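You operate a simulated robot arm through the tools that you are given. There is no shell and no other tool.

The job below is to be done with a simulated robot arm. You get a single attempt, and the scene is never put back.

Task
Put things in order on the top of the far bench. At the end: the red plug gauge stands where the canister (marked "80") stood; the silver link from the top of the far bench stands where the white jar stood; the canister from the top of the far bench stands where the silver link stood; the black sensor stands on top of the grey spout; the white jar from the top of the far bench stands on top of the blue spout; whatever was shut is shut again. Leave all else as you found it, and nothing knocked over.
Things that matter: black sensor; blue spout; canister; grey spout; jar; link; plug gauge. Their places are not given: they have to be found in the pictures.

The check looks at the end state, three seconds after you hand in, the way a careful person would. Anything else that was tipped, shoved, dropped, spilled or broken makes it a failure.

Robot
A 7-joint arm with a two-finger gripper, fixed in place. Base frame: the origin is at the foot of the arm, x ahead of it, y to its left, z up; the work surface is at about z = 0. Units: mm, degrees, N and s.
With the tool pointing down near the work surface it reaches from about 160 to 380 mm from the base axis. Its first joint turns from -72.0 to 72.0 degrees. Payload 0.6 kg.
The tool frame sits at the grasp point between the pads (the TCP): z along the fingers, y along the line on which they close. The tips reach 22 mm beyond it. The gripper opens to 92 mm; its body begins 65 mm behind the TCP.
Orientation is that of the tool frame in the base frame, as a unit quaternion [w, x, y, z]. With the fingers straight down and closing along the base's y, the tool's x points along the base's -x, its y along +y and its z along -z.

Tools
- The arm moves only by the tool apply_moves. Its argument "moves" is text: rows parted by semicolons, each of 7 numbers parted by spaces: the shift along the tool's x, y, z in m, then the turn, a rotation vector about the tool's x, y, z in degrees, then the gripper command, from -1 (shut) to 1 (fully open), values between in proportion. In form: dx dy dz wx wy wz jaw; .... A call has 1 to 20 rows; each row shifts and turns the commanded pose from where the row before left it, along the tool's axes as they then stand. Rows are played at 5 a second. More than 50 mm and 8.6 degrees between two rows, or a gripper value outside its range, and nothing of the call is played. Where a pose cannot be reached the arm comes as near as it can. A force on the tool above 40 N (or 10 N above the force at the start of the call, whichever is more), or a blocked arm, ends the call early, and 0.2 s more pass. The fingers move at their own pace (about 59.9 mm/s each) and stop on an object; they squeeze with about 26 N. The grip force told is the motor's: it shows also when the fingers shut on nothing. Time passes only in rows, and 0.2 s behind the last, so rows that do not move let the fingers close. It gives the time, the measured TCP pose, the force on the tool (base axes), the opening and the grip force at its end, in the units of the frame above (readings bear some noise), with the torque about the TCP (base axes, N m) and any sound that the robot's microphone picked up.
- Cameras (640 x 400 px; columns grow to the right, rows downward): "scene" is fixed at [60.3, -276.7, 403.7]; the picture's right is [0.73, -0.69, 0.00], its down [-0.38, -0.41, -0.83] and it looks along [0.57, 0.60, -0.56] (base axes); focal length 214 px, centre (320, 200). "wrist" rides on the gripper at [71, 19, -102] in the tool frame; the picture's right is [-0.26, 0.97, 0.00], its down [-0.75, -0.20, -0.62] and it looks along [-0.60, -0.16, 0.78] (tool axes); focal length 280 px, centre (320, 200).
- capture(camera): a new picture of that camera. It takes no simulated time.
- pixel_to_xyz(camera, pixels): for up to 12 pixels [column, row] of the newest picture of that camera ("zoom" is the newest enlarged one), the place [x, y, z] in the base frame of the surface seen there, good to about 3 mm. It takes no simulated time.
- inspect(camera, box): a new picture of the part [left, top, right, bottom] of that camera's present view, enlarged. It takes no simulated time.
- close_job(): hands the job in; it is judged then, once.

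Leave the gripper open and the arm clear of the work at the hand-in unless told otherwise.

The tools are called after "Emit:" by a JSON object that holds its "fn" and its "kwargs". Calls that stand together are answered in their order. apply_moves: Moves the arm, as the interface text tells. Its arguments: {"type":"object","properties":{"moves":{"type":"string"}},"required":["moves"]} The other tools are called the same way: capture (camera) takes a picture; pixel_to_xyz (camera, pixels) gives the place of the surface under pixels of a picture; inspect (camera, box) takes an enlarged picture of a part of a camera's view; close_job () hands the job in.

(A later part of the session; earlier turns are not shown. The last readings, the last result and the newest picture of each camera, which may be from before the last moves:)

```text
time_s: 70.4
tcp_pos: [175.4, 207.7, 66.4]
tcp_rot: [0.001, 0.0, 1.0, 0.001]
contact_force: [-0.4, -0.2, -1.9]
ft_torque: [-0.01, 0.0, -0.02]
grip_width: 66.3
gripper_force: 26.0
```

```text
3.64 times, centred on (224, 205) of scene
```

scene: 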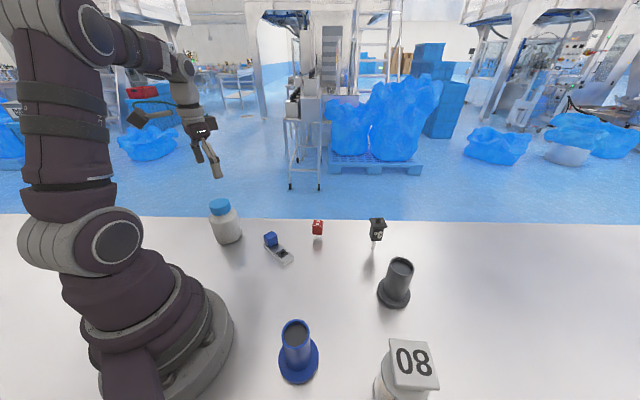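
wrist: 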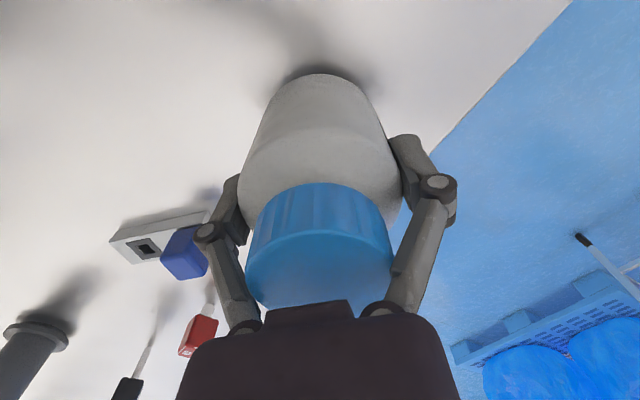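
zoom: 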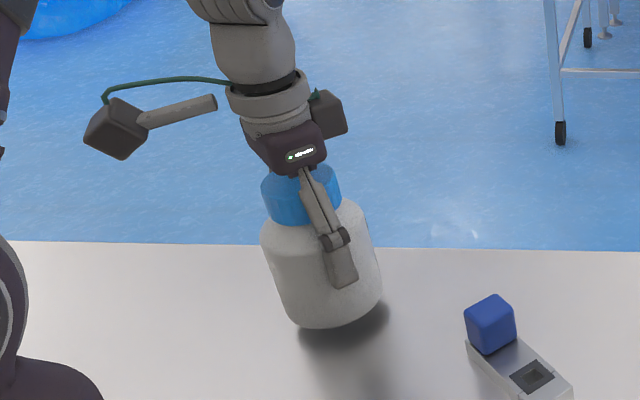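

The jar is lifted and upright. I'll raise it to TCP z≈210, then carry it in an arc in front of the base.

Emit:
{"fn": "apply_moves", "kwargs": {"moves": "0 0 -0.01 0 0 0 -1; 0 0 -0.02 0 0 0 -1; 0 0 -0.028 0 0 0 -1; 0 0 -0.028 0 0 0 -1; 0 0 -0.028 0 0 0 -1; 0 0 -0.02 0 0 0 -1; 0 0 -0.01 0 0 0 -1; -0.0063 -0.0127 0 0 0 0 -1; -0.0126 -0.0254 0 0 0 0 -1; -0.0126 -0.0254 0 0 0 0 -1; -0.0126 -0.0254 0 0 0 0 -1; -0.0126 -0.0254 0 0 0 0 -1; -0.0063 -0.0127 0 0 0 0 -1; 0 0 0 0 0 0 -1"}}

Emit:
{"fn": "capture", "kwargs": {"camera": "scene"}}

Emit:
{"fn": "capture", "kwargs": {"camera": "wrist"}}

```text
time_s: 73.4
tcp_pos: [239.2, 79.5, 212.1]
tcp_rot: [0.001, 0.0, 1.0, 0.0]
contact_force: [-0.5, 0.4, -2.4]
ft_torque: [0.0, 0.02, 0.02]
grip_width: 66.2
gripper_force: 26.1
```

```text
taken
```

scene: 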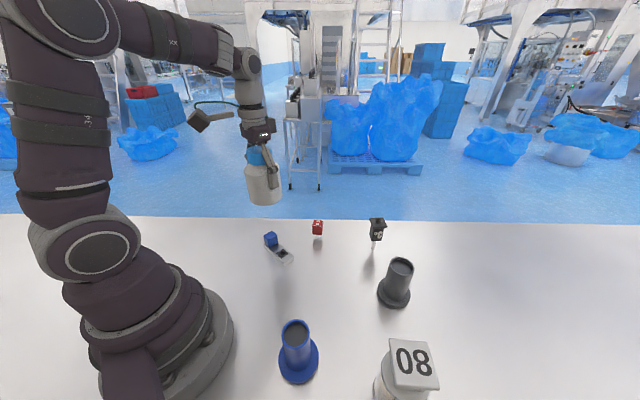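

```text
taken
```

wrist: 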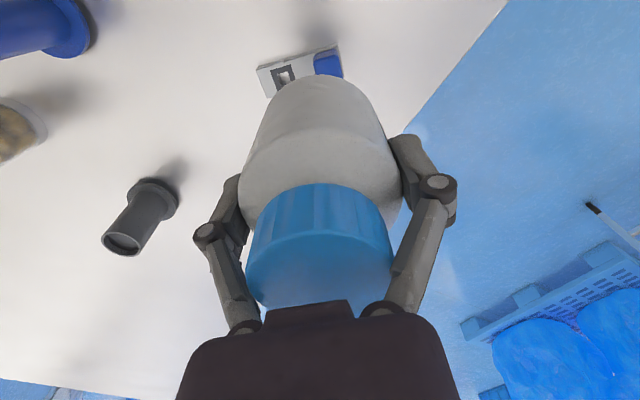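

Holding well. While the view is free, I'll measure the blue spout's rim from the scene camera to cross-check its centre.

Emit:
{"fn": "inspect", "kwargs": {"camera": "scene", "box": [268, 312, 332, 392]}}

```text
5.00 times, centred on (300, 352) of scene
```

zoom: 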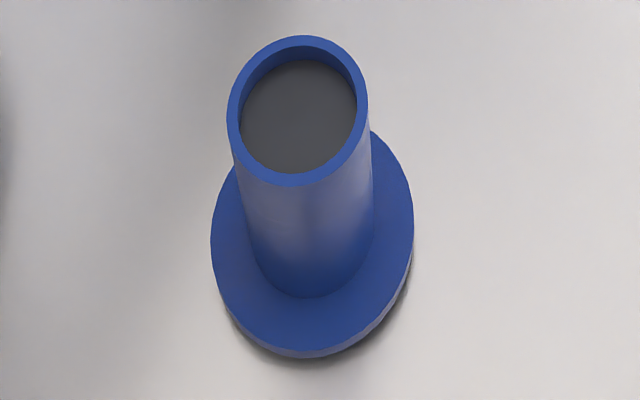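

Emit:
{"fn": "pixel_to_xyz", "kwargs": {"camera": "zoom", "pixels": [[233, 108], [362, 108], [298, 41], [298, 180], [250, 62], [345, 62], [255, 165], [340, 165], [215, 240], [410, 235], [300, 115], [310, 348]]}}

```text
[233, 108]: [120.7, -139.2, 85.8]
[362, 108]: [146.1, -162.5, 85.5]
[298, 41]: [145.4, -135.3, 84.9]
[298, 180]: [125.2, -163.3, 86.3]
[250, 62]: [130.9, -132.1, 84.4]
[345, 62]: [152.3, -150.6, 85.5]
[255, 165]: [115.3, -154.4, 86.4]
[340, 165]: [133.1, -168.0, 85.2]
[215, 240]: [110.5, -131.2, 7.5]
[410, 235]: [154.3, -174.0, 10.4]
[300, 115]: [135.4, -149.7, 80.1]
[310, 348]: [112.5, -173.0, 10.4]
```

The spout's centre is about (133.5,-148), averaging both cameras, with the rim at z about 87. Continuing the arc: first to (250,-60), then toward the spout at the same height.

Emit:
{"fn": "apply_moves", "kwargs": {"moves": "-0.001 -0.014 0 0 0 0 -1; -0.002 -0.028 0 0 0 0 -1; -0.002 -0.028 0 0 0 0 -1; -0.002 -0.028 0 0 0 0 -1; -0.002 -0.028 0 0 0 0 -1; 0.01 -0.022 0 0 0 0 -1; 0.0225 -0.0172 0 0 0 0 -1; 0.0225 -0.0172 0 0 0 0 -1; 0.0225 -0.0172 0 0 0 0 -1; 0.0225 -0.0172 0 0 0 0 -1; 0.015 -0.0114 0 0 0 0 -1; 0 0 0 0 0 0 -1"}}

Emit:
{"fn": "capture", "kwargs": {"camera": "wrist"}}

Emit:
{"fn": "capture", "kwargs": {"camera": "scene"}}

```text
time_s: 76.0
tcp_pos: [134.1, -147.7, 210.6]
tcp_rot: [0.001, 0.0, 1.0, 0.001]
contact_force: [0.2, 0.4, -2.2]
ft_torque: [-0.01, 0.03, 0.01]
grip_width: 66.2
gripper_force: 26.3
```

```text
taken
```

wrist: 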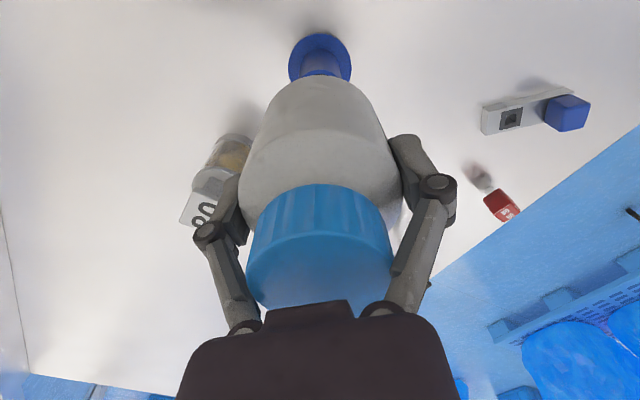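

```text
taken
```

scene: 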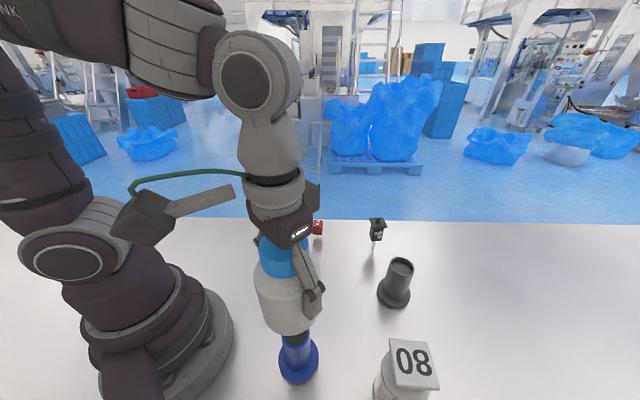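

The spout's flange shows directly behind the jar's axis (320,60). I'll measure the flange edge from here to verify the centring.

Emit:
{"fn": "inspect", "kwargs": {"camera": "wrist", "box": [270, 20, 370, 100]}}

```text
5.00 times, centred on (320, 60) of wrist
```

zoom: 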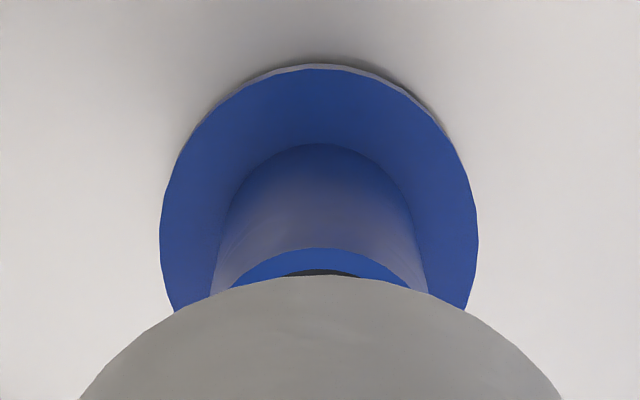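

Emit:
{"fn": "pixel_to_xyz", "kwargs": {"camera": "zoom", "pixels": [[165, 235], [474, 235], [318, 74], [205, 140], [432, 140], [178, 295], [462, 295], [318, 254], [250, 272], [388, 272], [320, 285], [120, 370]]}}

```text
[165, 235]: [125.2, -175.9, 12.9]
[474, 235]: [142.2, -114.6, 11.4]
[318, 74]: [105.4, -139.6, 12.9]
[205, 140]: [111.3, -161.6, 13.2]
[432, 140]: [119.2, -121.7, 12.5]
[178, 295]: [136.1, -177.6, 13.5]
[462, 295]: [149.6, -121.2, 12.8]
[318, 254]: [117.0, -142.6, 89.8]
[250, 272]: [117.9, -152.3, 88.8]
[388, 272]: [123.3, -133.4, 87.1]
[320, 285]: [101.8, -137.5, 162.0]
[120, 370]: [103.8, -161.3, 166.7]
```

The flange's centre is about (134,-147) and the TCP is right over it. Lowering to just above the rim (TCP ≈149).

Emit:
{"fn": "apply_moves", "kwargs": {"moves": "0 0 0.008 0 0 0 -1; 0 0 0.014 0 0 0 -1; 0 0 0.014 0 0 0 -1; 0 0 0.012 0 0 0 -1; 0 0 0.008 0 0 0 -1; 0 0 0.0045 0 0 0 -1; 0 0 0 0 0 0 -1"}}

Emit:
{"fn": "capture", "kwargs": {"camera": "wrist"}}

Emit:
{"fn": "inspect", "kwargs": {"camera": "scene", "box": [236, 260, 364, 390]}}

```text
time_s: 77.6
tcp_pos: [134.5, -148.4, 149.9]
tcp_rot: [0.001, 0.001, 1.0, 0.001]
contact_force: [0.1, 0.3, -2.8]
ft_torque: [-0.01, -0.01, 0.02]
grip_width: 66.3
gripper_force: 26.5
```

```text
taken
```

wrist: 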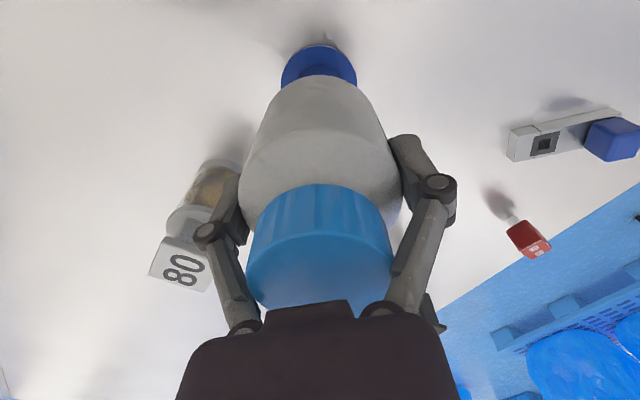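

```text
3.08 times, centred on (300, 325) of scene
```

zoom: 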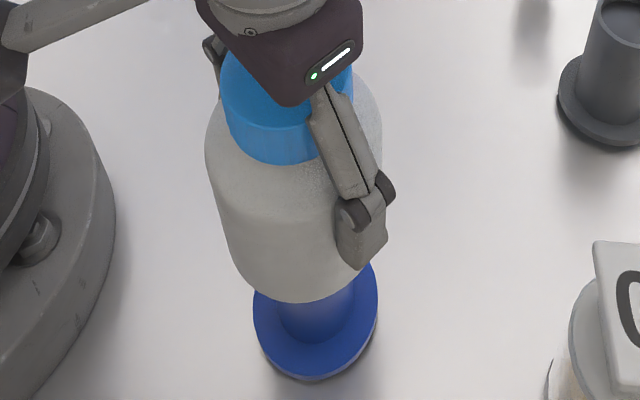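

Well centred. Lowering in 1 mm steps to contact.

Emit:
{"fn": "apply_moves", "kwargs": {"moves": "0 0 0.001 0 0 0 -1; 0 0 0.001 0 0 0 -1; 0 0 0.001 0 0 0 -1; 0 0 0 0 0 0 -1"}}

```text
time_s: 78.6
tcp_pos: [133.8, -147.3, 146.8]
tcp_rot: [0.001, 0.0, 1.0, 0.0]
contact_force: [0.5, 0.7, -3.2]
ft_torque: [0.02, 0.01, -0.06]
grip_width: 66.3
gripper_force: 26.2
```

Emit:
{"fn": "apply_moves", "kwargs": {"moves": "0 0 0.0005 0 0 0 -1; 0 0 0.0005 0 0 0 -1; 0 0 0.0005 0 0 0 -1; 0 0 0 0 0 0 -1"}}

```text
time_s: 79.6
tcp_pos: [133.6, -148.1, 145.3]
tcp_rot: [0.001, 0.0, 1.0, 0.001]
contact_force: [0.1, 0.2, -2.8]
ft_torque: [-0.03, -0.04, -0.02]
grip_width: 66.4
gripper_force: 26.4
```

Emit:
{"fn": "apply_moves", "kwargs": {"moves": "0 0 0.0005 0 0 0 -1; 0 0 0.0005 0 0 0 -1; 0 0 0 0 0 0 -1"}}

```text
time_s: 80.4
tcp_pos: [134.6, -148.8, 143.2]
tcp_rot: [0.002, -0.001, 1.0, 0.001]
contact_force: [-1.3, 2.3, 23.3]
ft_torque: [0.03, 0.0, 0.03]
grip_width: 66.6
gripper_force: 25.8
```

Contact (23 N). I'll ease off 0.7 mm and open gently.

Emit:
{"fn": "apply_moves", "kwargs": {"moves": "0 0 -0.0007 0 0 0 -1; 0 0 0 0 0 0 0.46; 0 0 0 0 0 0 0.55; 0 0 0 0 0 0 0.7; 0 0 0 0 0 0 1; 0 0 0 0 0 0 1; 0 0 0 0 0 0 1"}}

Emit:
{"fn": "capture", "kwargs": {"camera": "wrist"}}

Emit:
{"fn": "inspect", "kwargs": {"camera": "scene", "box": [236, 260, 364, 390]}}

```text
time_s: 82.0
tcp_pos: [133.4, -148.4, 145.3]
tcp_rot: [0.001, 0.0, 1.0, 0.001]
contact_force: [0.6, -0.1, -0.5]
ft_torque: [0.0, 0.01, -0.01]
grip_width: 92.1
gripper_force: 0.1
```

```text
taken
```

wrist: 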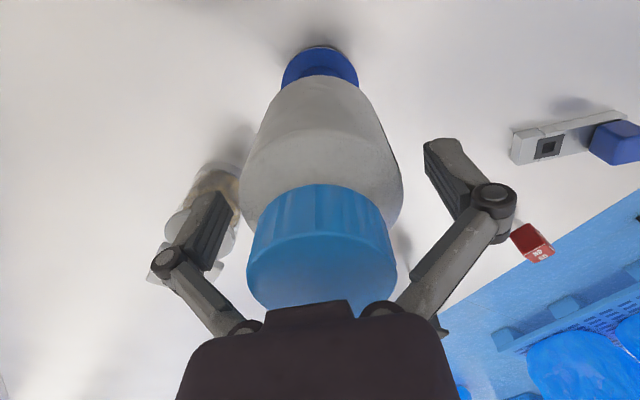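

```text
3.08 times, centred on (300, 325) of scene
```

zoom: 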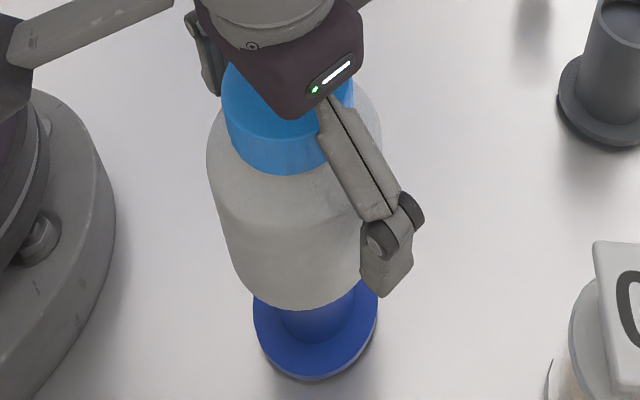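

The jar stands on the blue spout. I'll rise straight up until the tips clear the cap, then go in an arc back to the parked link.

Emit:
{"fn": "apply_moves", "kwargs": {"moves": "0 0 -0.015 0 0 0 1; 0 0 -0.03 0 0 0 1; 0 0 -0.04 0 0 0 1; 0 0 -0.04 0 0 0 1; -0.0265 0.022 0 0 0 0 1; -0.0265 0.022 0 0 0 0 1; -0.0265 0.022 0 0 0 0 1; -0.0265 0.022 0 0 0 0 1; 0.001 0.03 0.02 0 0 0 1; 0.001 0.03 0.03 0 0 0 1; 0.001 0.03 0.03 0 0 0 1; 0.001 0.03 0.03 0 0 0 1; 0.001 0.029 0.03 0 0 0 1; 0 0 0 0 0 0 1"}}

Emit:
{"fn": "capture", "kwargs": {"camera": "wrist"}}

Emit:
{"fn": "capture", "kwargs": {"camera": "scene"}}

```text
time_s: 85.0
tcp_pos: [234.0, 88.9, 130.9]
tcp_rot: [0.001, 0.0, 1.0, 0.001]
contact_force: [0.2, -0.3, -0.4]
ft_torque: [-0.01, 0.01, 0.01]
grip_width: 92.1
gripper_force: 0.1
```

```text
taken
```

wrist: 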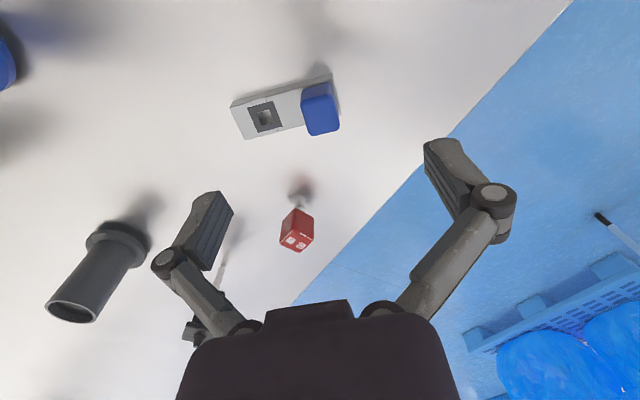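

```text
taken
```

scene: 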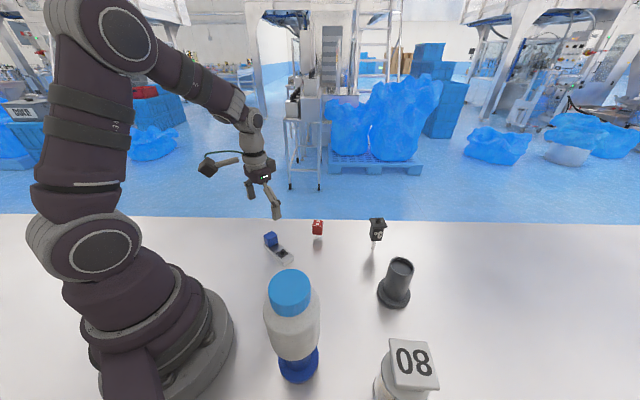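

The jar is upright on the blue spout. Now I'll zoom on the parked link to place the grip accurately and to learn the bar centre relative to the block.

Emit:
{"fn": "inspect", "kwargs": {"camera": "wrist", "box": [220, 60, 360, 150]}}

```text
4.44 times, centred on (290, 105) of wrist
```

zoom: 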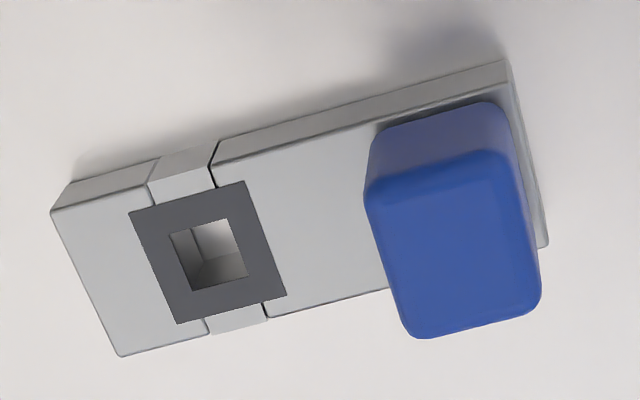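

Emit:
{"fn": "pixel_to_xyz", "kwargs": {"camera": "zoom", "pixels": [[55, 212], [122, 353], [508, 88], [545, 240], [372, 195], [500, 158], [535, 295], [422, 332], [450, 240], [210, 255], [320, 180]]}}

```text
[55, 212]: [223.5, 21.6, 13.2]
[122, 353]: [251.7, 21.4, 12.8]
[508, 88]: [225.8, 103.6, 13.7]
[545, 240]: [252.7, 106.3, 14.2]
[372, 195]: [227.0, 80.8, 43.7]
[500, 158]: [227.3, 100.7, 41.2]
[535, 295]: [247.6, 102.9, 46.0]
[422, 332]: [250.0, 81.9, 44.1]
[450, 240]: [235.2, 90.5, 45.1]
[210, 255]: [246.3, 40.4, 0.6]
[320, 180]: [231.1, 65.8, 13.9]
```

The bar's centre is (238.4,63), with the block at (238,91.6), so the bar centre sits 28.4 mm behind the block along the jaws. Going down to TCP z≈36.5 and gripping the block.

Emit:
{"fn": "apply_moves", "kwargs": {"moves": "-0.003 0.0022 0.015 0 0 0 1; 0 0 0.022 0 0 0 1; 0 0 0.022 0 0 0 1; 0 0 0.02 0 0 0 1; 0 0 0.012 0 0 0 1; 0 0 0.0035 0 0 0 1; 0 0 0 0 0 0 1; 0 0 0 0 0 0 0.4; 0 0 0 0 0 0 0; 0 0 0 0 0 0 -0.3; 0 0 0 0 0 0 -0.6; 0 0 0 0 0 0 -0.8; 0 0 0 0 0 0 -1; 0 0 0 0 0 0 -1; 0 0 0 0 0 0 -1"}}

Emit:
{"fn": "capture", "kwargs": {"camera": "wrist"}}

Emit:
{"fn": "inspect", "kwargs": {"camera": "scene", "box": [215, 190, 343, 270]}}

```text
time_s: 88.2
tcp_pos: [236.7, 91.0, 35.5]
tcp_rot: [0.001, 0.0, 1.0, 0.001]
contact_force: [0.3, -1.3, 0.9]
ft_torque: [-0.02, -0.01, 0.01]
grip_width: 23.3
gripper_force: 26.1
```

```text
taken
```

wrist: 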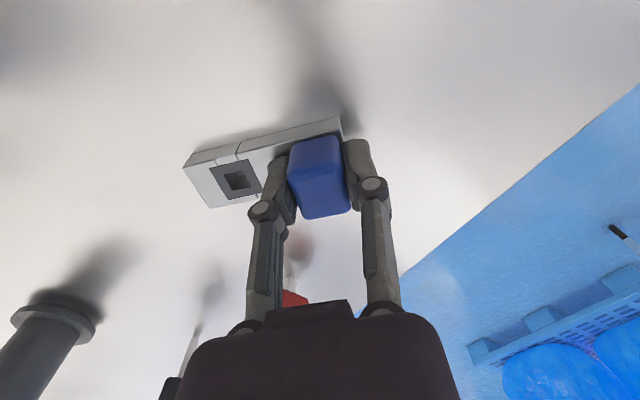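

```text
5.00 times, centred on (279, 230) of scene
```

zoom: 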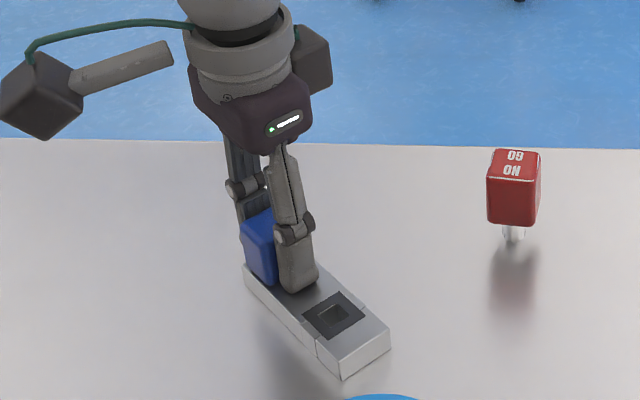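

Gripped at 23.3 mm. Lifting slowly, then checking.

Emit:
{"fn": "apply_moves", "kwargs": {"moves": "0 0 -0.001 0 0 0 -1; 0 0 -0.002 0 0 0 -1; 0 0 -0.002 0 0 0 -1; 0 0 -0.003 0 0 0 -1; 0 0 -0.004 0 0 0 -1; 0 0 -0.012 0 0 0 -1; 0 0 -0.02 0 0 0 -1; 0 0 -0.015 0 0 0 -1; 0 0 0 0 0 0 -1"}}

Emit:
{"fn": "capture", "kwargs": {"camera": "wrist"}}

```text
time_s: 90.2
tcp_pos: [237.3, 90.6, 96.7]
tcp_rot: [0.001, 0.0, 1.0, 0.001]
contact_force: [0.2, 0.7, -1.7]
ft_torque: [0.02, 0.01, -0.01]
grip_width: 23.6
gripper_force: 26.1
```

```text
taken
```

wrist: 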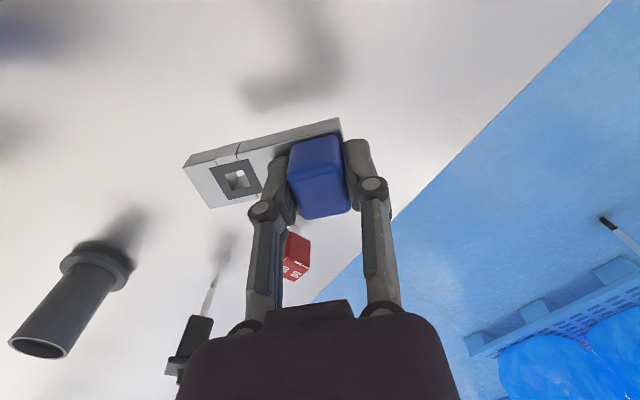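

The link is held. Moving it over the jar's old place, so the bar's centre comes to (176.5,206.5) with the TCP at about (175.5,234.5).

Emit:
{"fn": "apply_moves", "kwargs": {"moves": "0.0052 0.012 0 0 0 0 -1; 0.0103 0.0239 0 0 0 0 -1; 0.0103 0.0239 0 0 0 0 -1; 0.0103 0.0239 0 0 0 0 -1; 0.0103 0.0239 0 0 0 0 -1; 0.0103 0.0239 0 0 0 0 -1; 0.0052 0.012 0 0 0 0 -1; 0 0 0 0 0 0 -1; 0 0 0.015 0 0 0 -1; 0 0 0.02 0 0 0 -1; 0 0 0.014 0 0 0 -1; 0 0 0.006 0 0 0 -1; 0 0 0 0 0 0 -1"}}

Emit:
{"fn": "capture", "kwargs": {"camera": "wrist"}}

Emit:
{"fn": "capture", "kwargs": {"camera": "scene"}}

```text
time_s: 93.0
tcp_pos: [175.6, 235.3, 40.2]
tcp_rot: [0.002, 0.0, 1.0, 0.001]
contact_force: [-0.6, -0.2, -1.9]
ft_torque: [0.01, 0.0, 0.0]
grip_width: 23.4
gripper_force: 26.0
```

```text
taken
```

wrist: 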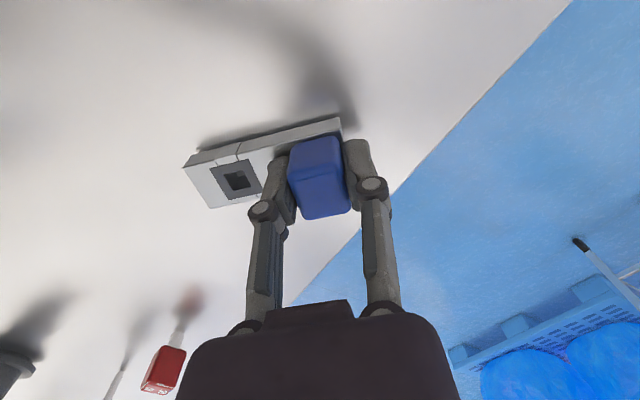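

```text
taken
```

scene: 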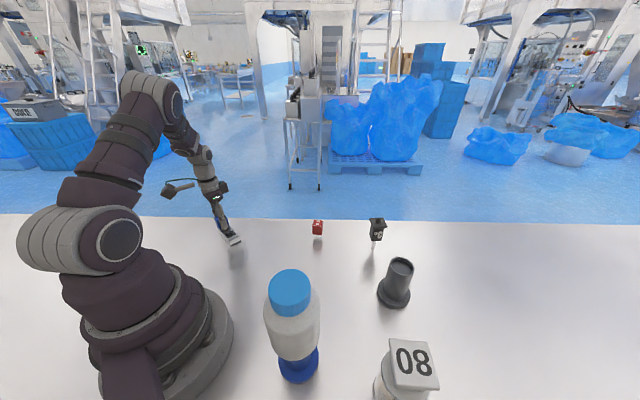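

A few millimetres up. I'll check the bar's centre by measuring its corners before setting down.

Emit:
{"fn": "inspect", "kwargs": {"camera": "wrist", "box": [170, 100, 360, 220]}}

```text
3.33 times, centred on (265, 160) of wrist
```

zoom: 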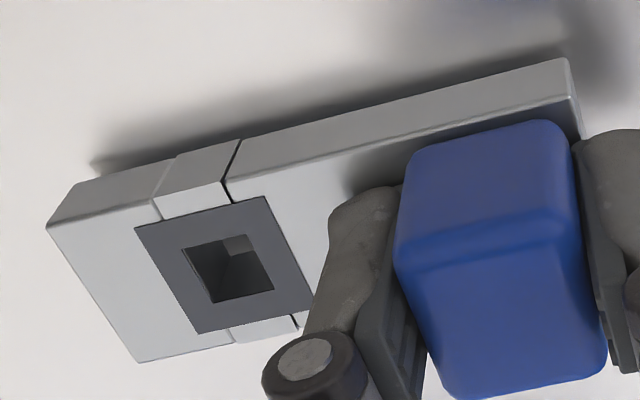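

Emit:
{"fn": "pixel_to_xyz", "kwargs": {"camera": "zoom", "pixels": [[50, 228], [138, 358], [572, 98], [215, 270], [400, 245], [555, 205], [495, 300], [300, 200], [568, 65]]}}

```text
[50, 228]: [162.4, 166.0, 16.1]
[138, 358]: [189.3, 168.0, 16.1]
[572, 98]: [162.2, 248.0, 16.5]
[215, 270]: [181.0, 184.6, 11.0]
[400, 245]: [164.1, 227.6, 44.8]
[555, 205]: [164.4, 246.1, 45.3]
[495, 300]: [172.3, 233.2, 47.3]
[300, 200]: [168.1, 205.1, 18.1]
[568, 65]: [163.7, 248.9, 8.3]
```

The bar's centre is about (176.3,207), matching the jar's old place. Setting down in small steps.

Emit:
{"fn": "apply_moves", "kwargs": {"moves": "0 0 0.001 0 0 0 -1; 0 0 0.001 0 0 0 -1; 0 0 0.001 0 0 0 -1; 0 0 0 0 0 0 -1"}}

```text
time_s: 94.0
tcp_pos: [174.6, 234.9, 36.7]
tcp_rot: [0.001, 0.0, 1.0, 0.001]
contact_force: [-0.2, -0.5, -0.5]
ft_torque: [0.0, -0.02, 0.0]
grip_width: 23.5
gripper_force: 26.3
```

Emit:
{"fn": "apply_moves", "kwargs": {"moves": "0 0 0.0005 0 0 0 -1; 0 0 0.0005 0 0 0 -1; 0 0 0 0 0 0 -1"}}

```text
time_s: 94.8
tcp_pos: [176.2, 233.7, 36.1]
tcp_rot: [0.001, 0.0, 1.0, 0.002]
contact_force: [-4.8, -5.1, 21.8]
ft_torque: [-0.12, 0.12, -0.04]
grip_width: 23.6
gripper_force: 25.9
```

Contact (22 N). Easing off slightly, opening and rising clear.

Emit:
{"fn": "apply_moves", "kwargs": {"moves": "0 0 -0.0006 0 0 0 -1; 0 0 0 0 0 0 -0.3; 0 0 0 0 0 0 0.2; 0 0 0 0 0 0 1; 0 0 0 0 0 0 1; 0 0 0 0 0 0 1; 0 0 -0.02 0 0 0 1; 0 0 -0.03 0 0 0 1; 0 0 -0.04 0 0 0 1; 0 0 -0.04 0 0 0 1; 0 0 -0.03 0 0 0 1; 0 0 0 0 0 0 1"}}

Emit:
{"fn": "capture", "kwargs": {"camera": "wrist"}}

Emit:
{"fn": "capture", "kwargs": {"camera": "scene"}}

```text
time_s: 97.4
tcp_pos: [175.0, 233.8, 198.3]
tcp_rot: [0.0, 0.0, 1.0, 0.001]
contact_force: [-0.2, 0.3, 0.3]
ft_torque: [-0.02, -0.01, -0.01]
grip_width: 92.1
gripper_force: 0.0
```

```text
taken
```

wrist: 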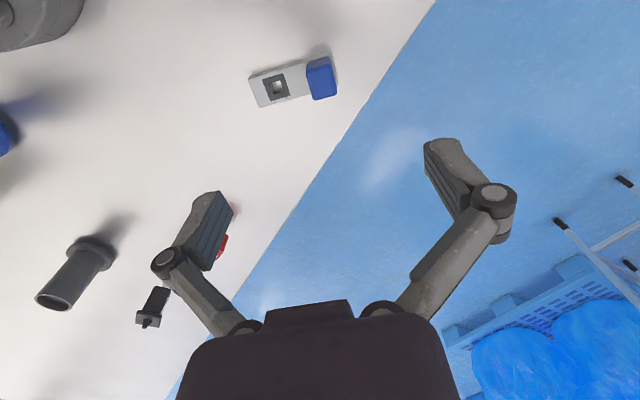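

```text
taken
```

scene: 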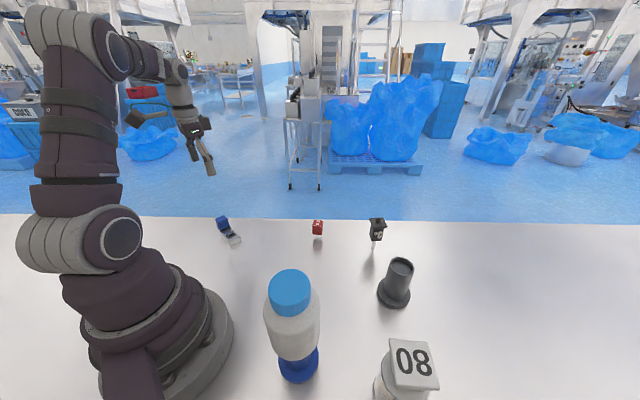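

The link now stands at the jar's old place. The sensor is last. I'll move to a viewing pose before it at (335,-71,200), then turn the tool to yaw -40°.

Emit:
{"fn": "apply_moves", "kwargs": {"moves": "-0.016 -0.0305 0 0 0 0 1; -0.016 -0.0305 0 0 0 0 1; -0.016 -0.0305 0 0 0 0 1; -0.016 -0.0305 0 0 0 0 1; -0.016 -0.0305 0 0 0 0 1; -0.016 -0.0305 0 0 0 0 1; -0.016 -0.0305 0 0 0 0 1; -0.016 -0.0305 0 0 0 0 1; -0.016 -0.0305 0 0 0 0 1; -0.016 -0.0305 0 0 0 0 1; 0 0 0 0 0 8 1; 0 0 0 0 0 8 1; 0 0 0 0 0 8 1; 0 0 0 0 0 8 1; 0 0 0 0 0 8 1; 0 0 0 0 0 0 1"}}

Emit:
{"fn": "capture", "kwargs": {"camera": "wrist"}}

Emit:
{"fn": "capture", "kwargs": {"camera": "scene"}}

```text
time_s: 100.8
tcp_pos: [334.6, -70.4, 196.1]
tcp_rot: [0.001, 0.343, 0.939, 0.001]
contact_force: [1.2, -0.2, 0.0]
ft_torque: [-0.01, -0.02, -0.04]
grip_width: 91.9
gripper_force: 0.2
```

```text
taken
```

wrist: 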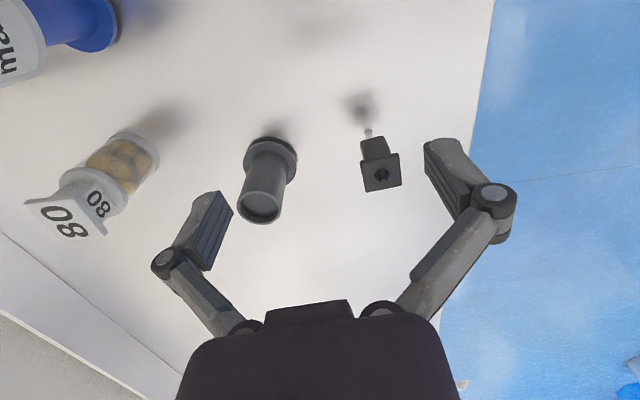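

```text
taken
```

scene: 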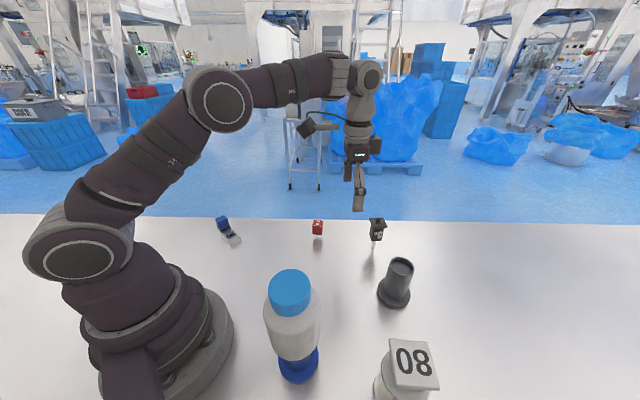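

Good view of the sensor at (381,165) in the wrist picture. I'll zoom and measure its plate, body and pin.

Emit:
{"fn": "inspect", "kwargs": {"camera": "wrist", "box": [340, 110, 420, 205]}}

```text
4.21 times, centred on (380, 158) of wrist
```

zoom: 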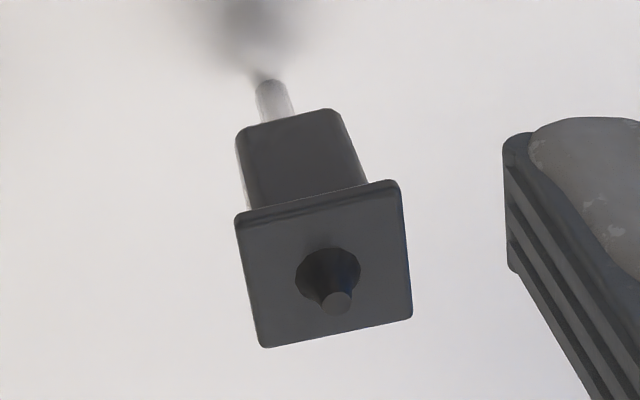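

Emit:
{"fn": "pixel_to_xyz", "kwargs": {"camera": "zoom", "pixels": [[242, 225], [396, 190], [406, 312], [265, 342], [300, 245], [328, 270], [338, 302], [242, 140], [335, 118], [295, 160], [270, 85], [278, 105]]}}

```text
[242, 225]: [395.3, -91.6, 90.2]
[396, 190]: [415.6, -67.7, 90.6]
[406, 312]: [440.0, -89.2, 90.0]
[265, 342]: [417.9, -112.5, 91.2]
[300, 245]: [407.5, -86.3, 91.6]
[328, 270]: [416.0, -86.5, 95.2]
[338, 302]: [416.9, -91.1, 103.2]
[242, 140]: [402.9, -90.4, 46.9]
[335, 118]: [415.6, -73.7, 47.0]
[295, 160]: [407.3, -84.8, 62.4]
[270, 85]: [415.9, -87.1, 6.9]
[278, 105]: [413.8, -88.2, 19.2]
```

The plate's centre is about (416.8,-90), z 86–91, edges at 49°, and the pin foot is at about (416,-89). That is 426 mm out, so I'll test the reach safely at height with a vertical tool, first to (400,-87,170).

Emit:
{"fn": "apply_moves", "kwargs": {"moves": "0 0 0 0 0 1 1; -0.0201 0.0101 0.0087 0 0 0 1; -0.0201 0.0101 0.0087 0 0 0 1; -0.0201 0.0101 0.0087 0 0 0 1; 0 0 0 0 0 0 1"}}

Emit:
{"fn": "capture", "kwargs": {"camera": "wrist"}}

```text
time_s: 102.0
tcp_pos: [356.4, -74.9, 182.5]
tcp_rot: [0.0, 0.35, 0.937, 0.001]
contact_force: [0.3, -0.6, 0.1]
ft_torque: [-0.01, 0.01, 0.02]
grip_width: 92.1
gripper_force: 0.0
out of reach, approached as far as the arm can: row 2, 3, 4
```

```text
taken
```

wrist: 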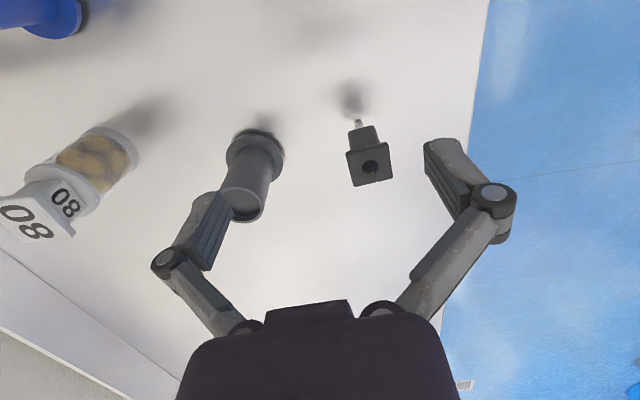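

The arm reports that a vertical tool only reaches about 364 mm out here. Tilting the tool outward about its own y (the closing line stays level) extends the reach while keeping the pads parallel to the plate's sides. I'll tilt 25° at this height.

Emit:
{"fn": "apply_moves", "kwargs": {"moves": "0 0 0 0 -8.333 0 1; 0 0 0 0 -8.333 0 1; 0 0 0 0 -8.334 0 1; 0 0 0 0 0 0 1; 0 0 0 0 0 0 1"}}

Emit:
{"fn": "capture", "kwargs": {"camera": "wrist"}}

Emit:
{"fn": "capture", "kwargs": {"camera": "scene"}}

```text
time_s: 103.2
tcp_pos: [357.3, -76.1, 182.0]
tcp_rot: [0.203, 0.342, 0.915, -0.075]
contact_force: [0.4, 0.0, 0.7]
ft_torque: [-0.01, -0.01, -0.02]
grip_width: 92.0
gripper_force: 0.2
```

```text
taken
```

wrist: 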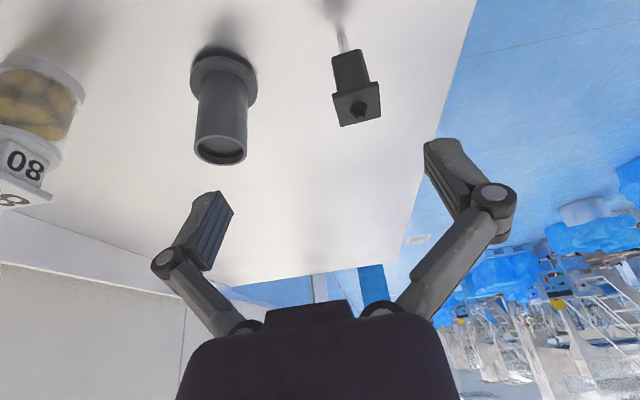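

```text
taken
```

scene: 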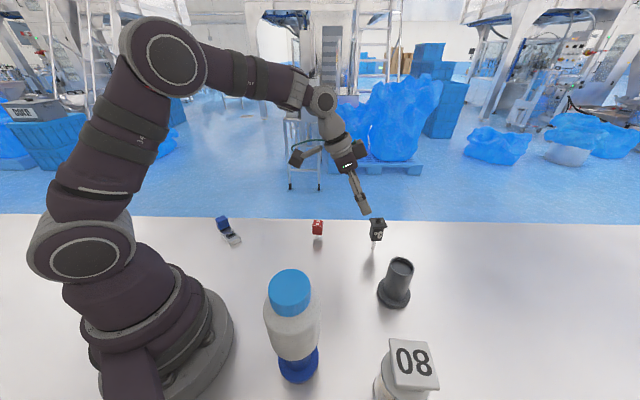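

The tilt works: the closing line is level (tool y≈(0.656,0.755,0)). Now I'll move to 60 mm above the plate, TCP (416.8,-90,150).

Emit:
{"fn": "apply_moves", "kwargs": {"moves": "-0.0118 0.0095 0.0173 0 0 0 1; -0.0118 0.0095 0.0173 0 0 0 1; -0.0118 0.0095 0.0173 0 0 0 1; 0 0 0 0 0 0 1; 0 0 0 0 0 0 1"}}

Emit:
{"fn": "capture", "kwargs": {"camera": "wrist"}}

Emit:
{"fn": "inspect", "kwargs": {"camera": "scene", "box": [330, 130, 426, 260]}}

```text
time_s: 104.4
tcp_pos: [417.9, -89.8, 149.2]
tcp_rot: [0.203, 0.342, 0.915, -0.075]
contact_force: [0.4, 0.6, -0.3]
ft_torque: [-0.03, 0.0, 0.01]
grip_width: 92.1
gripper_force: 0.0
```

```text
taken
```

wrist: 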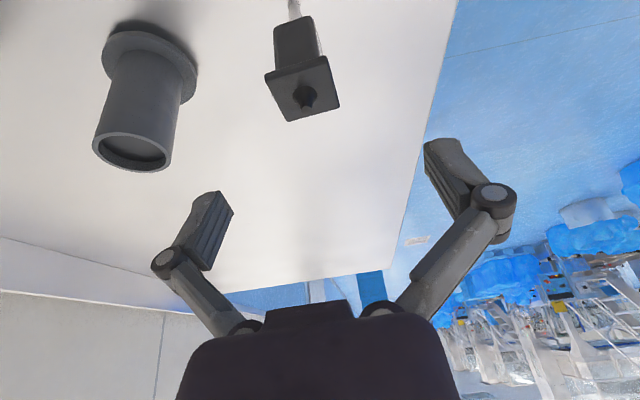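

```text
3.08 times, centred on (378, 195) of scene
```

zoom: 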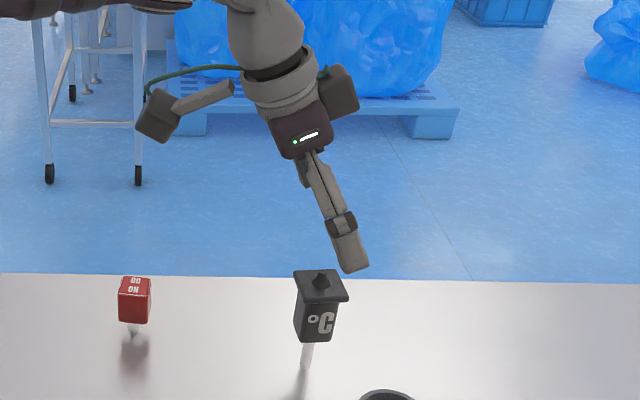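

Reachable. I'll measure the plate again from here (corners near 265,75; 328,57; 339,105; 289,121).

Emit:
{"fn": "inspect", "kwargs": {"camera": "wrist", "box": [250, 0, 350, 130]}}

```text
3.08 times, centred on (300, 65) of wrist
```

zoom: 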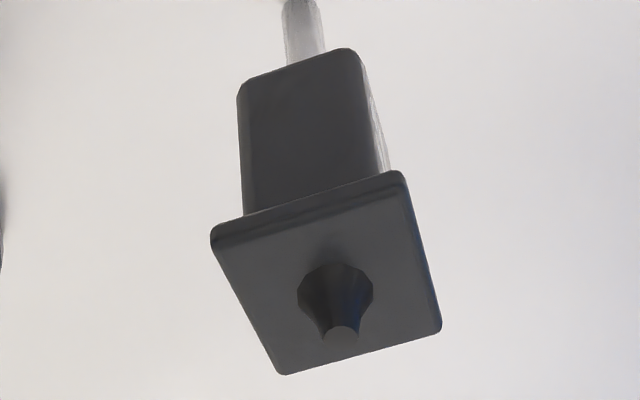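

Emit:
{"fn": "pixel_to_xyz", "kwargs": {"camera": "zoom", "pixels": [[220, 250], [402, 190], [435, 325], [282, 368], [300, 240], [335, 280], [341, 333], [248, 205], [375, 165], [245, 95], [355, 60], [300, 140]]}}

```text
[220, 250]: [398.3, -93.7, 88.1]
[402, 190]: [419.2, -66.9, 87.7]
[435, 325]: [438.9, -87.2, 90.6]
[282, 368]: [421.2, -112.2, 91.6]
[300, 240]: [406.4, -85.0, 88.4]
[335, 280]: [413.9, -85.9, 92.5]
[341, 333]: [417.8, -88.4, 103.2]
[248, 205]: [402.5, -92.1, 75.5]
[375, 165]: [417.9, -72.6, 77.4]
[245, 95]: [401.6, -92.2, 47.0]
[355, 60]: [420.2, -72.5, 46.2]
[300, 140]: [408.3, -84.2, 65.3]
```

Plate centre is about (417.5,-90.3), yaw about 50°, so the jaws are centred within about 1 mm along the closing line. I'll descend vertically to TCP z≈88 with the fingers wide open either side.

Emit:
{"fn": "apply_moves", "kwargs": {"moves": "0.0051 -0.0001 0.011 0 0 0 1; 0.0051 -0.0001 0.011 0 0 0 1; 0.0051 -0.0001 0.011 0 0 0 1; 0.0051 -0.0001 0.011 0 0 0 1; 0.0051 -0.0001 0.011 0 0 0 1; 0 0 0 0 0 0 1; 0 0 0 0 0 0 1"}}

Emit:
{"fn": "capture", "kwargs": {"camera": "wrist"}}

Emit:
{"fn": "inspect", "kwargs": {"camera": "scene", "box": [330, 150, 426, 260]}}

```text
time_s: 106.0
tcp_pos: [417.4, -88.6, 88.7]
tcp_rot: [0.203, 0.343, 0.914, -0.075]
contact_force: [0.2, -0.4, -0.2]
ft_torque: [0.01, 0.01, 0.03]
grip_width: 91.8
gripper_force: 0.1
```

```text
taken
```

wrist: 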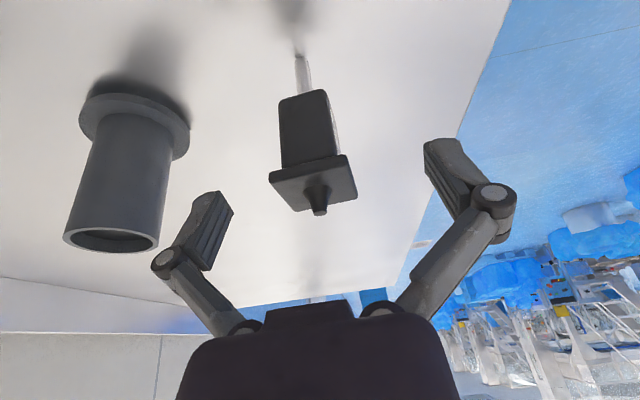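

```text
3.64 times, centred on (378, 205) of scene
```

zoom: 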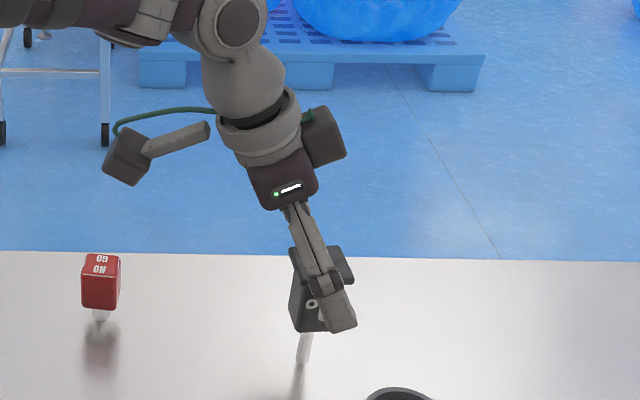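

The plate sits between the fingers (centre near (313,182), with the TCP projecting to (320,186)). I'll measure it again here to centre the jaws precisely before closing.

Emit:
{"fn": "inspect", "kwargs": {"camera": "wrist", "box": [250, 80, 380, 225]}}

```text
2.76 times, centred on (315, 152) of wrist
```

zoom: 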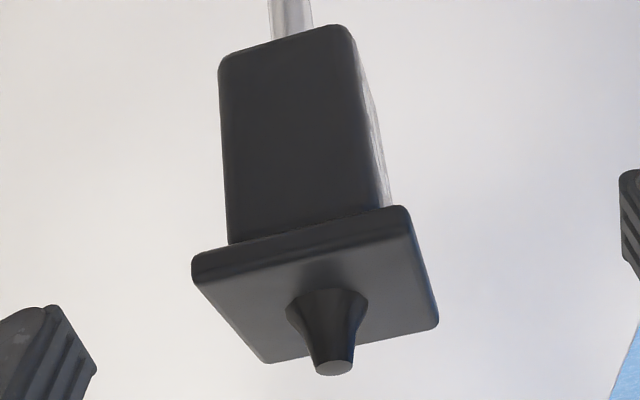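

Emit:
{"fn": "pixel_to_xyz", "kwargs": {"camera": "zoom", "pixels": [[198, 270], [402, 213], [432, 320], [265, 357], [197, 262], [404, 228], [325, 300], [333, 367], [235, 230], [375, 195], [225, 75], [340, 40]]}}

```text
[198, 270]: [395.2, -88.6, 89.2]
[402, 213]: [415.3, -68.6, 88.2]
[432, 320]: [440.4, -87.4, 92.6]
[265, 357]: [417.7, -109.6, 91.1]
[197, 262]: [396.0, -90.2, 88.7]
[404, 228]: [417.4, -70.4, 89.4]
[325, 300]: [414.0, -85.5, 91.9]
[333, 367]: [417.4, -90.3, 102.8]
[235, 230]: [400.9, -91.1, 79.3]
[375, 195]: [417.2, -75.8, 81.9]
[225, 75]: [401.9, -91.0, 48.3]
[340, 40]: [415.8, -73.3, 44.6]
```

The plate centre is (417.5,-89.3), about 1 mm off along the closing line. I'll shift -1 mm and close partway to about 44 mm to check the gaps.

Emit:
{"fn": "apply_moves", "kwargs": {"moves": "0 -0.001 0 0 0 0 1; 0 0 0 0 0 0 0.5; 0 0 0 0 0 0 0.2; 0 0 0 0 0 0 -0.04; 0 0 0 0 0 0 -0.04; 0 0 0 0 0 0 -0.04"}}

Emit:
{"fn": "capture", "kwargs": {"camera": "wrist"}}

Emit:
{"fn": "inspect", "kwargs": {"camera": "wrist", "box": [240, 110, 400, 230]}}

```text
time_s: 107.4
tcp_pos: [416.5, -89.6, 89.6]
tcp_rot: [0.203, 0.341, 0.915, -0.075]
contact_force: [0.3, -1.0, 0.6]
ft_torque: [0.02, 0.01, -0.01]
grip_width: 44.5
gripper_force: 0.1
```

```text
taken
```

wrist: 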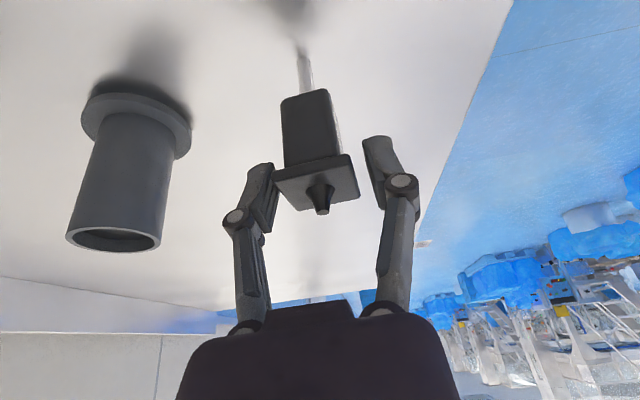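

```text
3.33 times, centred on (320, 170) of wrist
```

zoom: 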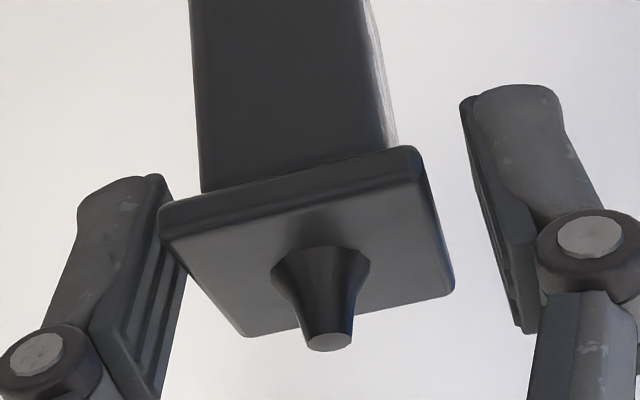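

By projection, the plate's side midpoints should be at (203,279) and (442,228) when centred. They appear at (203,280) and (438,220), so it is centred within 1 mm. Closing slowly now.

Emit:
{"fn": "apply_moves", "kwargs": {"moves": "0 0 0 0 0 0 -0.12; 0 0 0 0 0 0 -0.18; 0 0 0 0 0 0 -0.22; 0 0 0 0 0 0 -0.26; 0 0 0 0 0 0 -0.3; 0 0 0 0 0 0 -0.34; 0 0 0 0 0 0 -0.5; 0 0 0 0 0 0 -1; 0 0 0 0 0 0 -1; 0 0 0 0 0 0 -1"}}

Emit:
{"fn": "capture", "kwargs": {"camera": "wrist"}}

Emit:
{"fn": "inspect", "kwargs": {"camera": "scene", "box": [340, 190, 410, 260]}}

```text
time_s: 109.6
tcp_pos: [416.9, -89.9, 90.5]
tcp_rot: [0.203, 0.342, 0.915, -0.074]
contact_force: [0.0, 0.0, 2.0]
ft_torque: [0.0, -0.04, 0.02]
grip_width: 32.3
gripper_force: 25.8
```

```text
taken
```

wrist: 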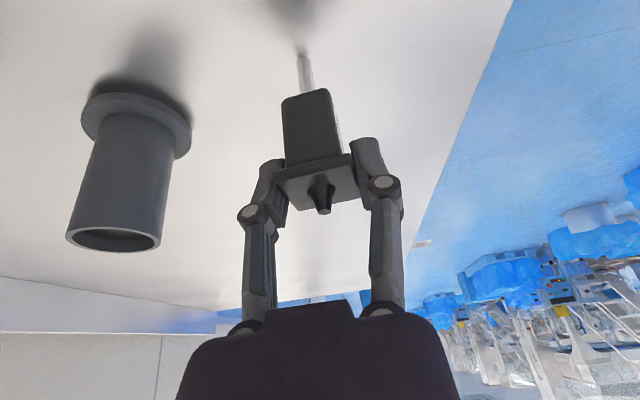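

```text
5.71 times, centred on (375, 225) of scene
```

zoom: 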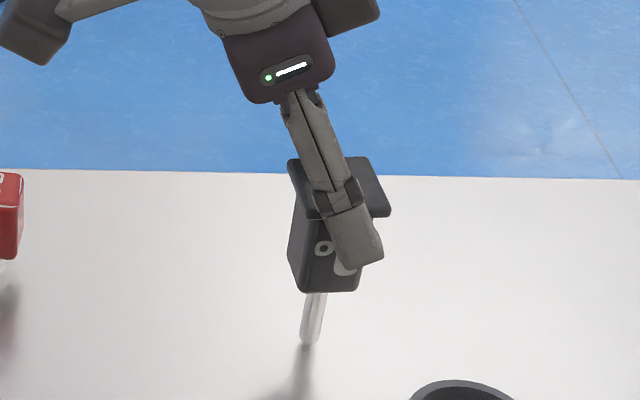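

Gripped at 32.3 mm, with the sensor still upright. I'll lift straight up by 10 mm in small steps (tool dx −0.423, dz −0.906 per mm).

Emit:
{"fn": "apply_moves", "kwargs": {"moves": "-0.00042 0 -0.00091 0 0 0 -1; -0.00042 0 -0.00091 0 0 0 -1; -0.00085 0 -0.00181 0 0 0 -1; -0.00085 0 -0.00181 0 0 0 -1; -0.00169 0 -0.00362 0 0 0 -1; 0 0 0 0 0 0 -1; 0 0 0 0 0 0 -1"}}

Emit:
{"fn": "capture", "kwargs": {"camera": "wrist"}}

Emit:
{"fn": "inspect", "kwargs": {"camera": "scene", "box": [340, 190, 410, 260]}}

```text
time_s: 111.2
tcp_pos: [416.3, -89.9, 99.3]
tcp_rot: [0.203, 0.342, 0.914, -0.075]
contact_force: [0.7, 0.0, -0.7]
ft_torque: [0.01, -0.01, 0.03]
grip_width: 32.2
gripper_force: 26.3
```

```text
taken
```

wrist: 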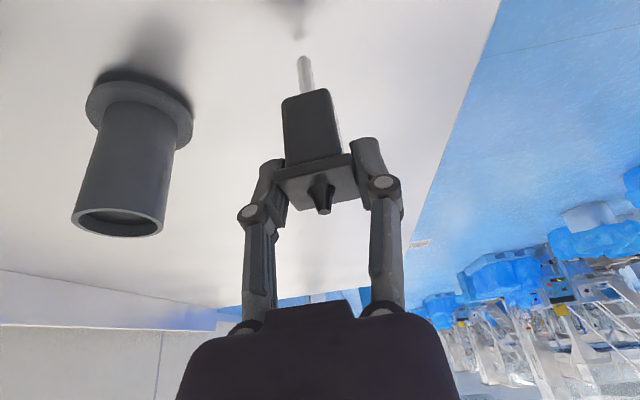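

```text
5.71 times, centred on (375, 225) of scene
```

zoom: 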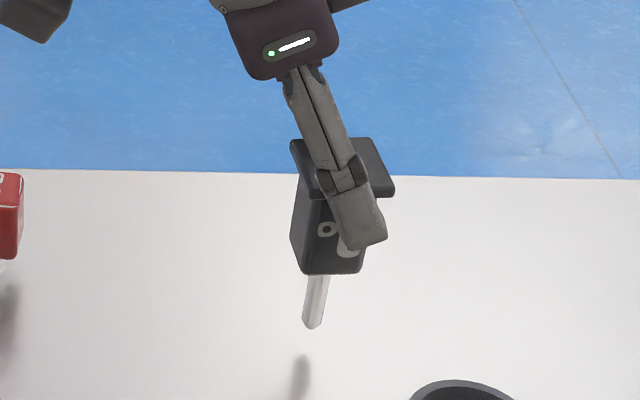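

Lifted. I'll check the sensor's verticality in the grip by measuring the pin tip, the body edges and the plate.

Emit:
{"fn": "inspect", "kwargs": {"camera": "wrist", "box": [255, 45, 385, 225]}}

```text
2.22 times, centred on (320, 135) of wrist
```

zoom: 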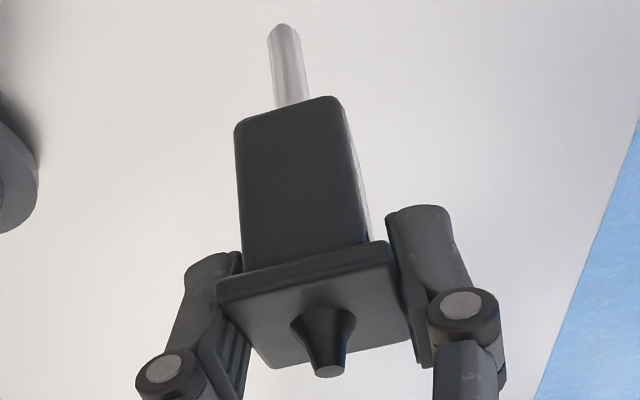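

Emit:
{"fn": "pixel_to_xyz", "kwargs": {"camera": "zoom", "pixels": [[283, 28], [283, 45], [288, 70], [293, 95], [290, 150], [300, 240], [270, 130], [330, 110], [265, 250], [350, 230], [329, 371], [320, 290]]}}

```text
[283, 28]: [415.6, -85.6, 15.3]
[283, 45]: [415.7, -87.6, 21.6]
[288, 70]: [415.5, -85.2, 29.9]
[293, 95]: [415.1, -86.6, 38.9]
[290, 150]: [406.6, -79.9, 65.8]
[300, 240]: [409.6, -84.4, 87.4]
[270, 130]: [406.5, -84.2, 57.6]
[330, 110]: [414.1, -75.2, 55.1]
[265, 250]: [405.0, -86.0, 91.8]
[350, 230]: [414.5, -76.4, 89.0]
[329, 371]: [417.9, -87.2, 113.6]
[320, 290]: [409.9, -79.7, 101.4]
```

The pin is vertical in the grip (x stays about 415.5 from z 15 to 39). I'll raise it slowly, drifting inward to stay within reach, to about (366,-118,205), so the pin tip is well above the spout's rim.

Emit:
{"fn": "apply_moves", "kwargs": {"moves": "-0.0021 0 -0.0045 0 0 0 -1; -0.00423 0 -0.00906 0 0 0 -1; -0.0021 0 -0.0045 0 0 0 -1; -0.00046 -0.00538 -0.01082 0 0 0 -1; -0.00046 -0.00538 -0.01082 0 0 0 -1; -0.00046 -0.00538 -0.01082 0 0 0 -1; -0.00046 -0.00538 -0.01082 0 0 0 -1; -0.00046 -0.00538 -0.01082 0 0 0 -1; -0.00046 -0.00538 -0.01082 0 0 0 -1; -0.00536 -0.00722 -0.00707 0 0 0 -1; -0.00536 -0.00722 -0.00707 0 0 0 -1; -0.00536 -0.00722 -0.00707 0 0 0 -1; 0 0 0 0 0 0 -1; 0 0 0 0 0 0 -1"}}

Emit:
{"fn": "capture", "kwargs": {"camera": "wrist"}}

Emit:
{"fn": "capture", "kwargs": {"camera": "scene"}}

```text
time_s: 114.2
tcp_pos: [366.2, -118.6, 205.0]
tcp_rot: [0.203, 0.342, 0.915, -0.075]
contact_force: [0.5, -0.1, -1.1]
ft_torque: [0.0, 0.0, 0.01]
grip_width: 31.8
gripper_force: 26.0
```

```text
taken
```

wrist: 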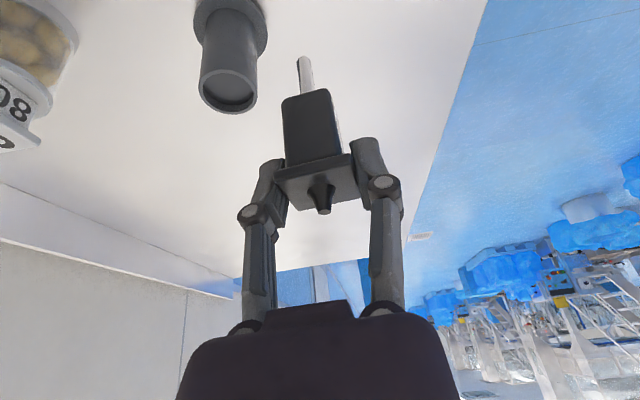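

```text
taken
```

scene: 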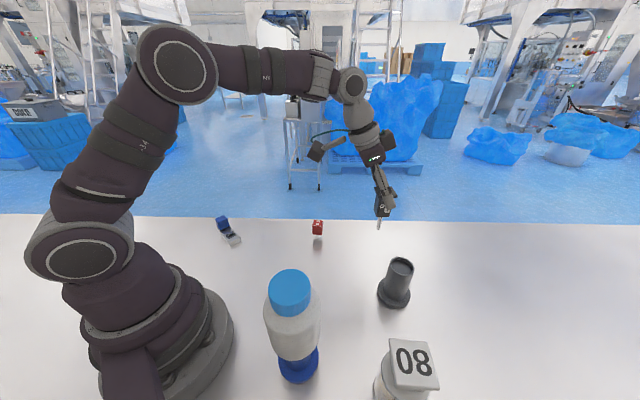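

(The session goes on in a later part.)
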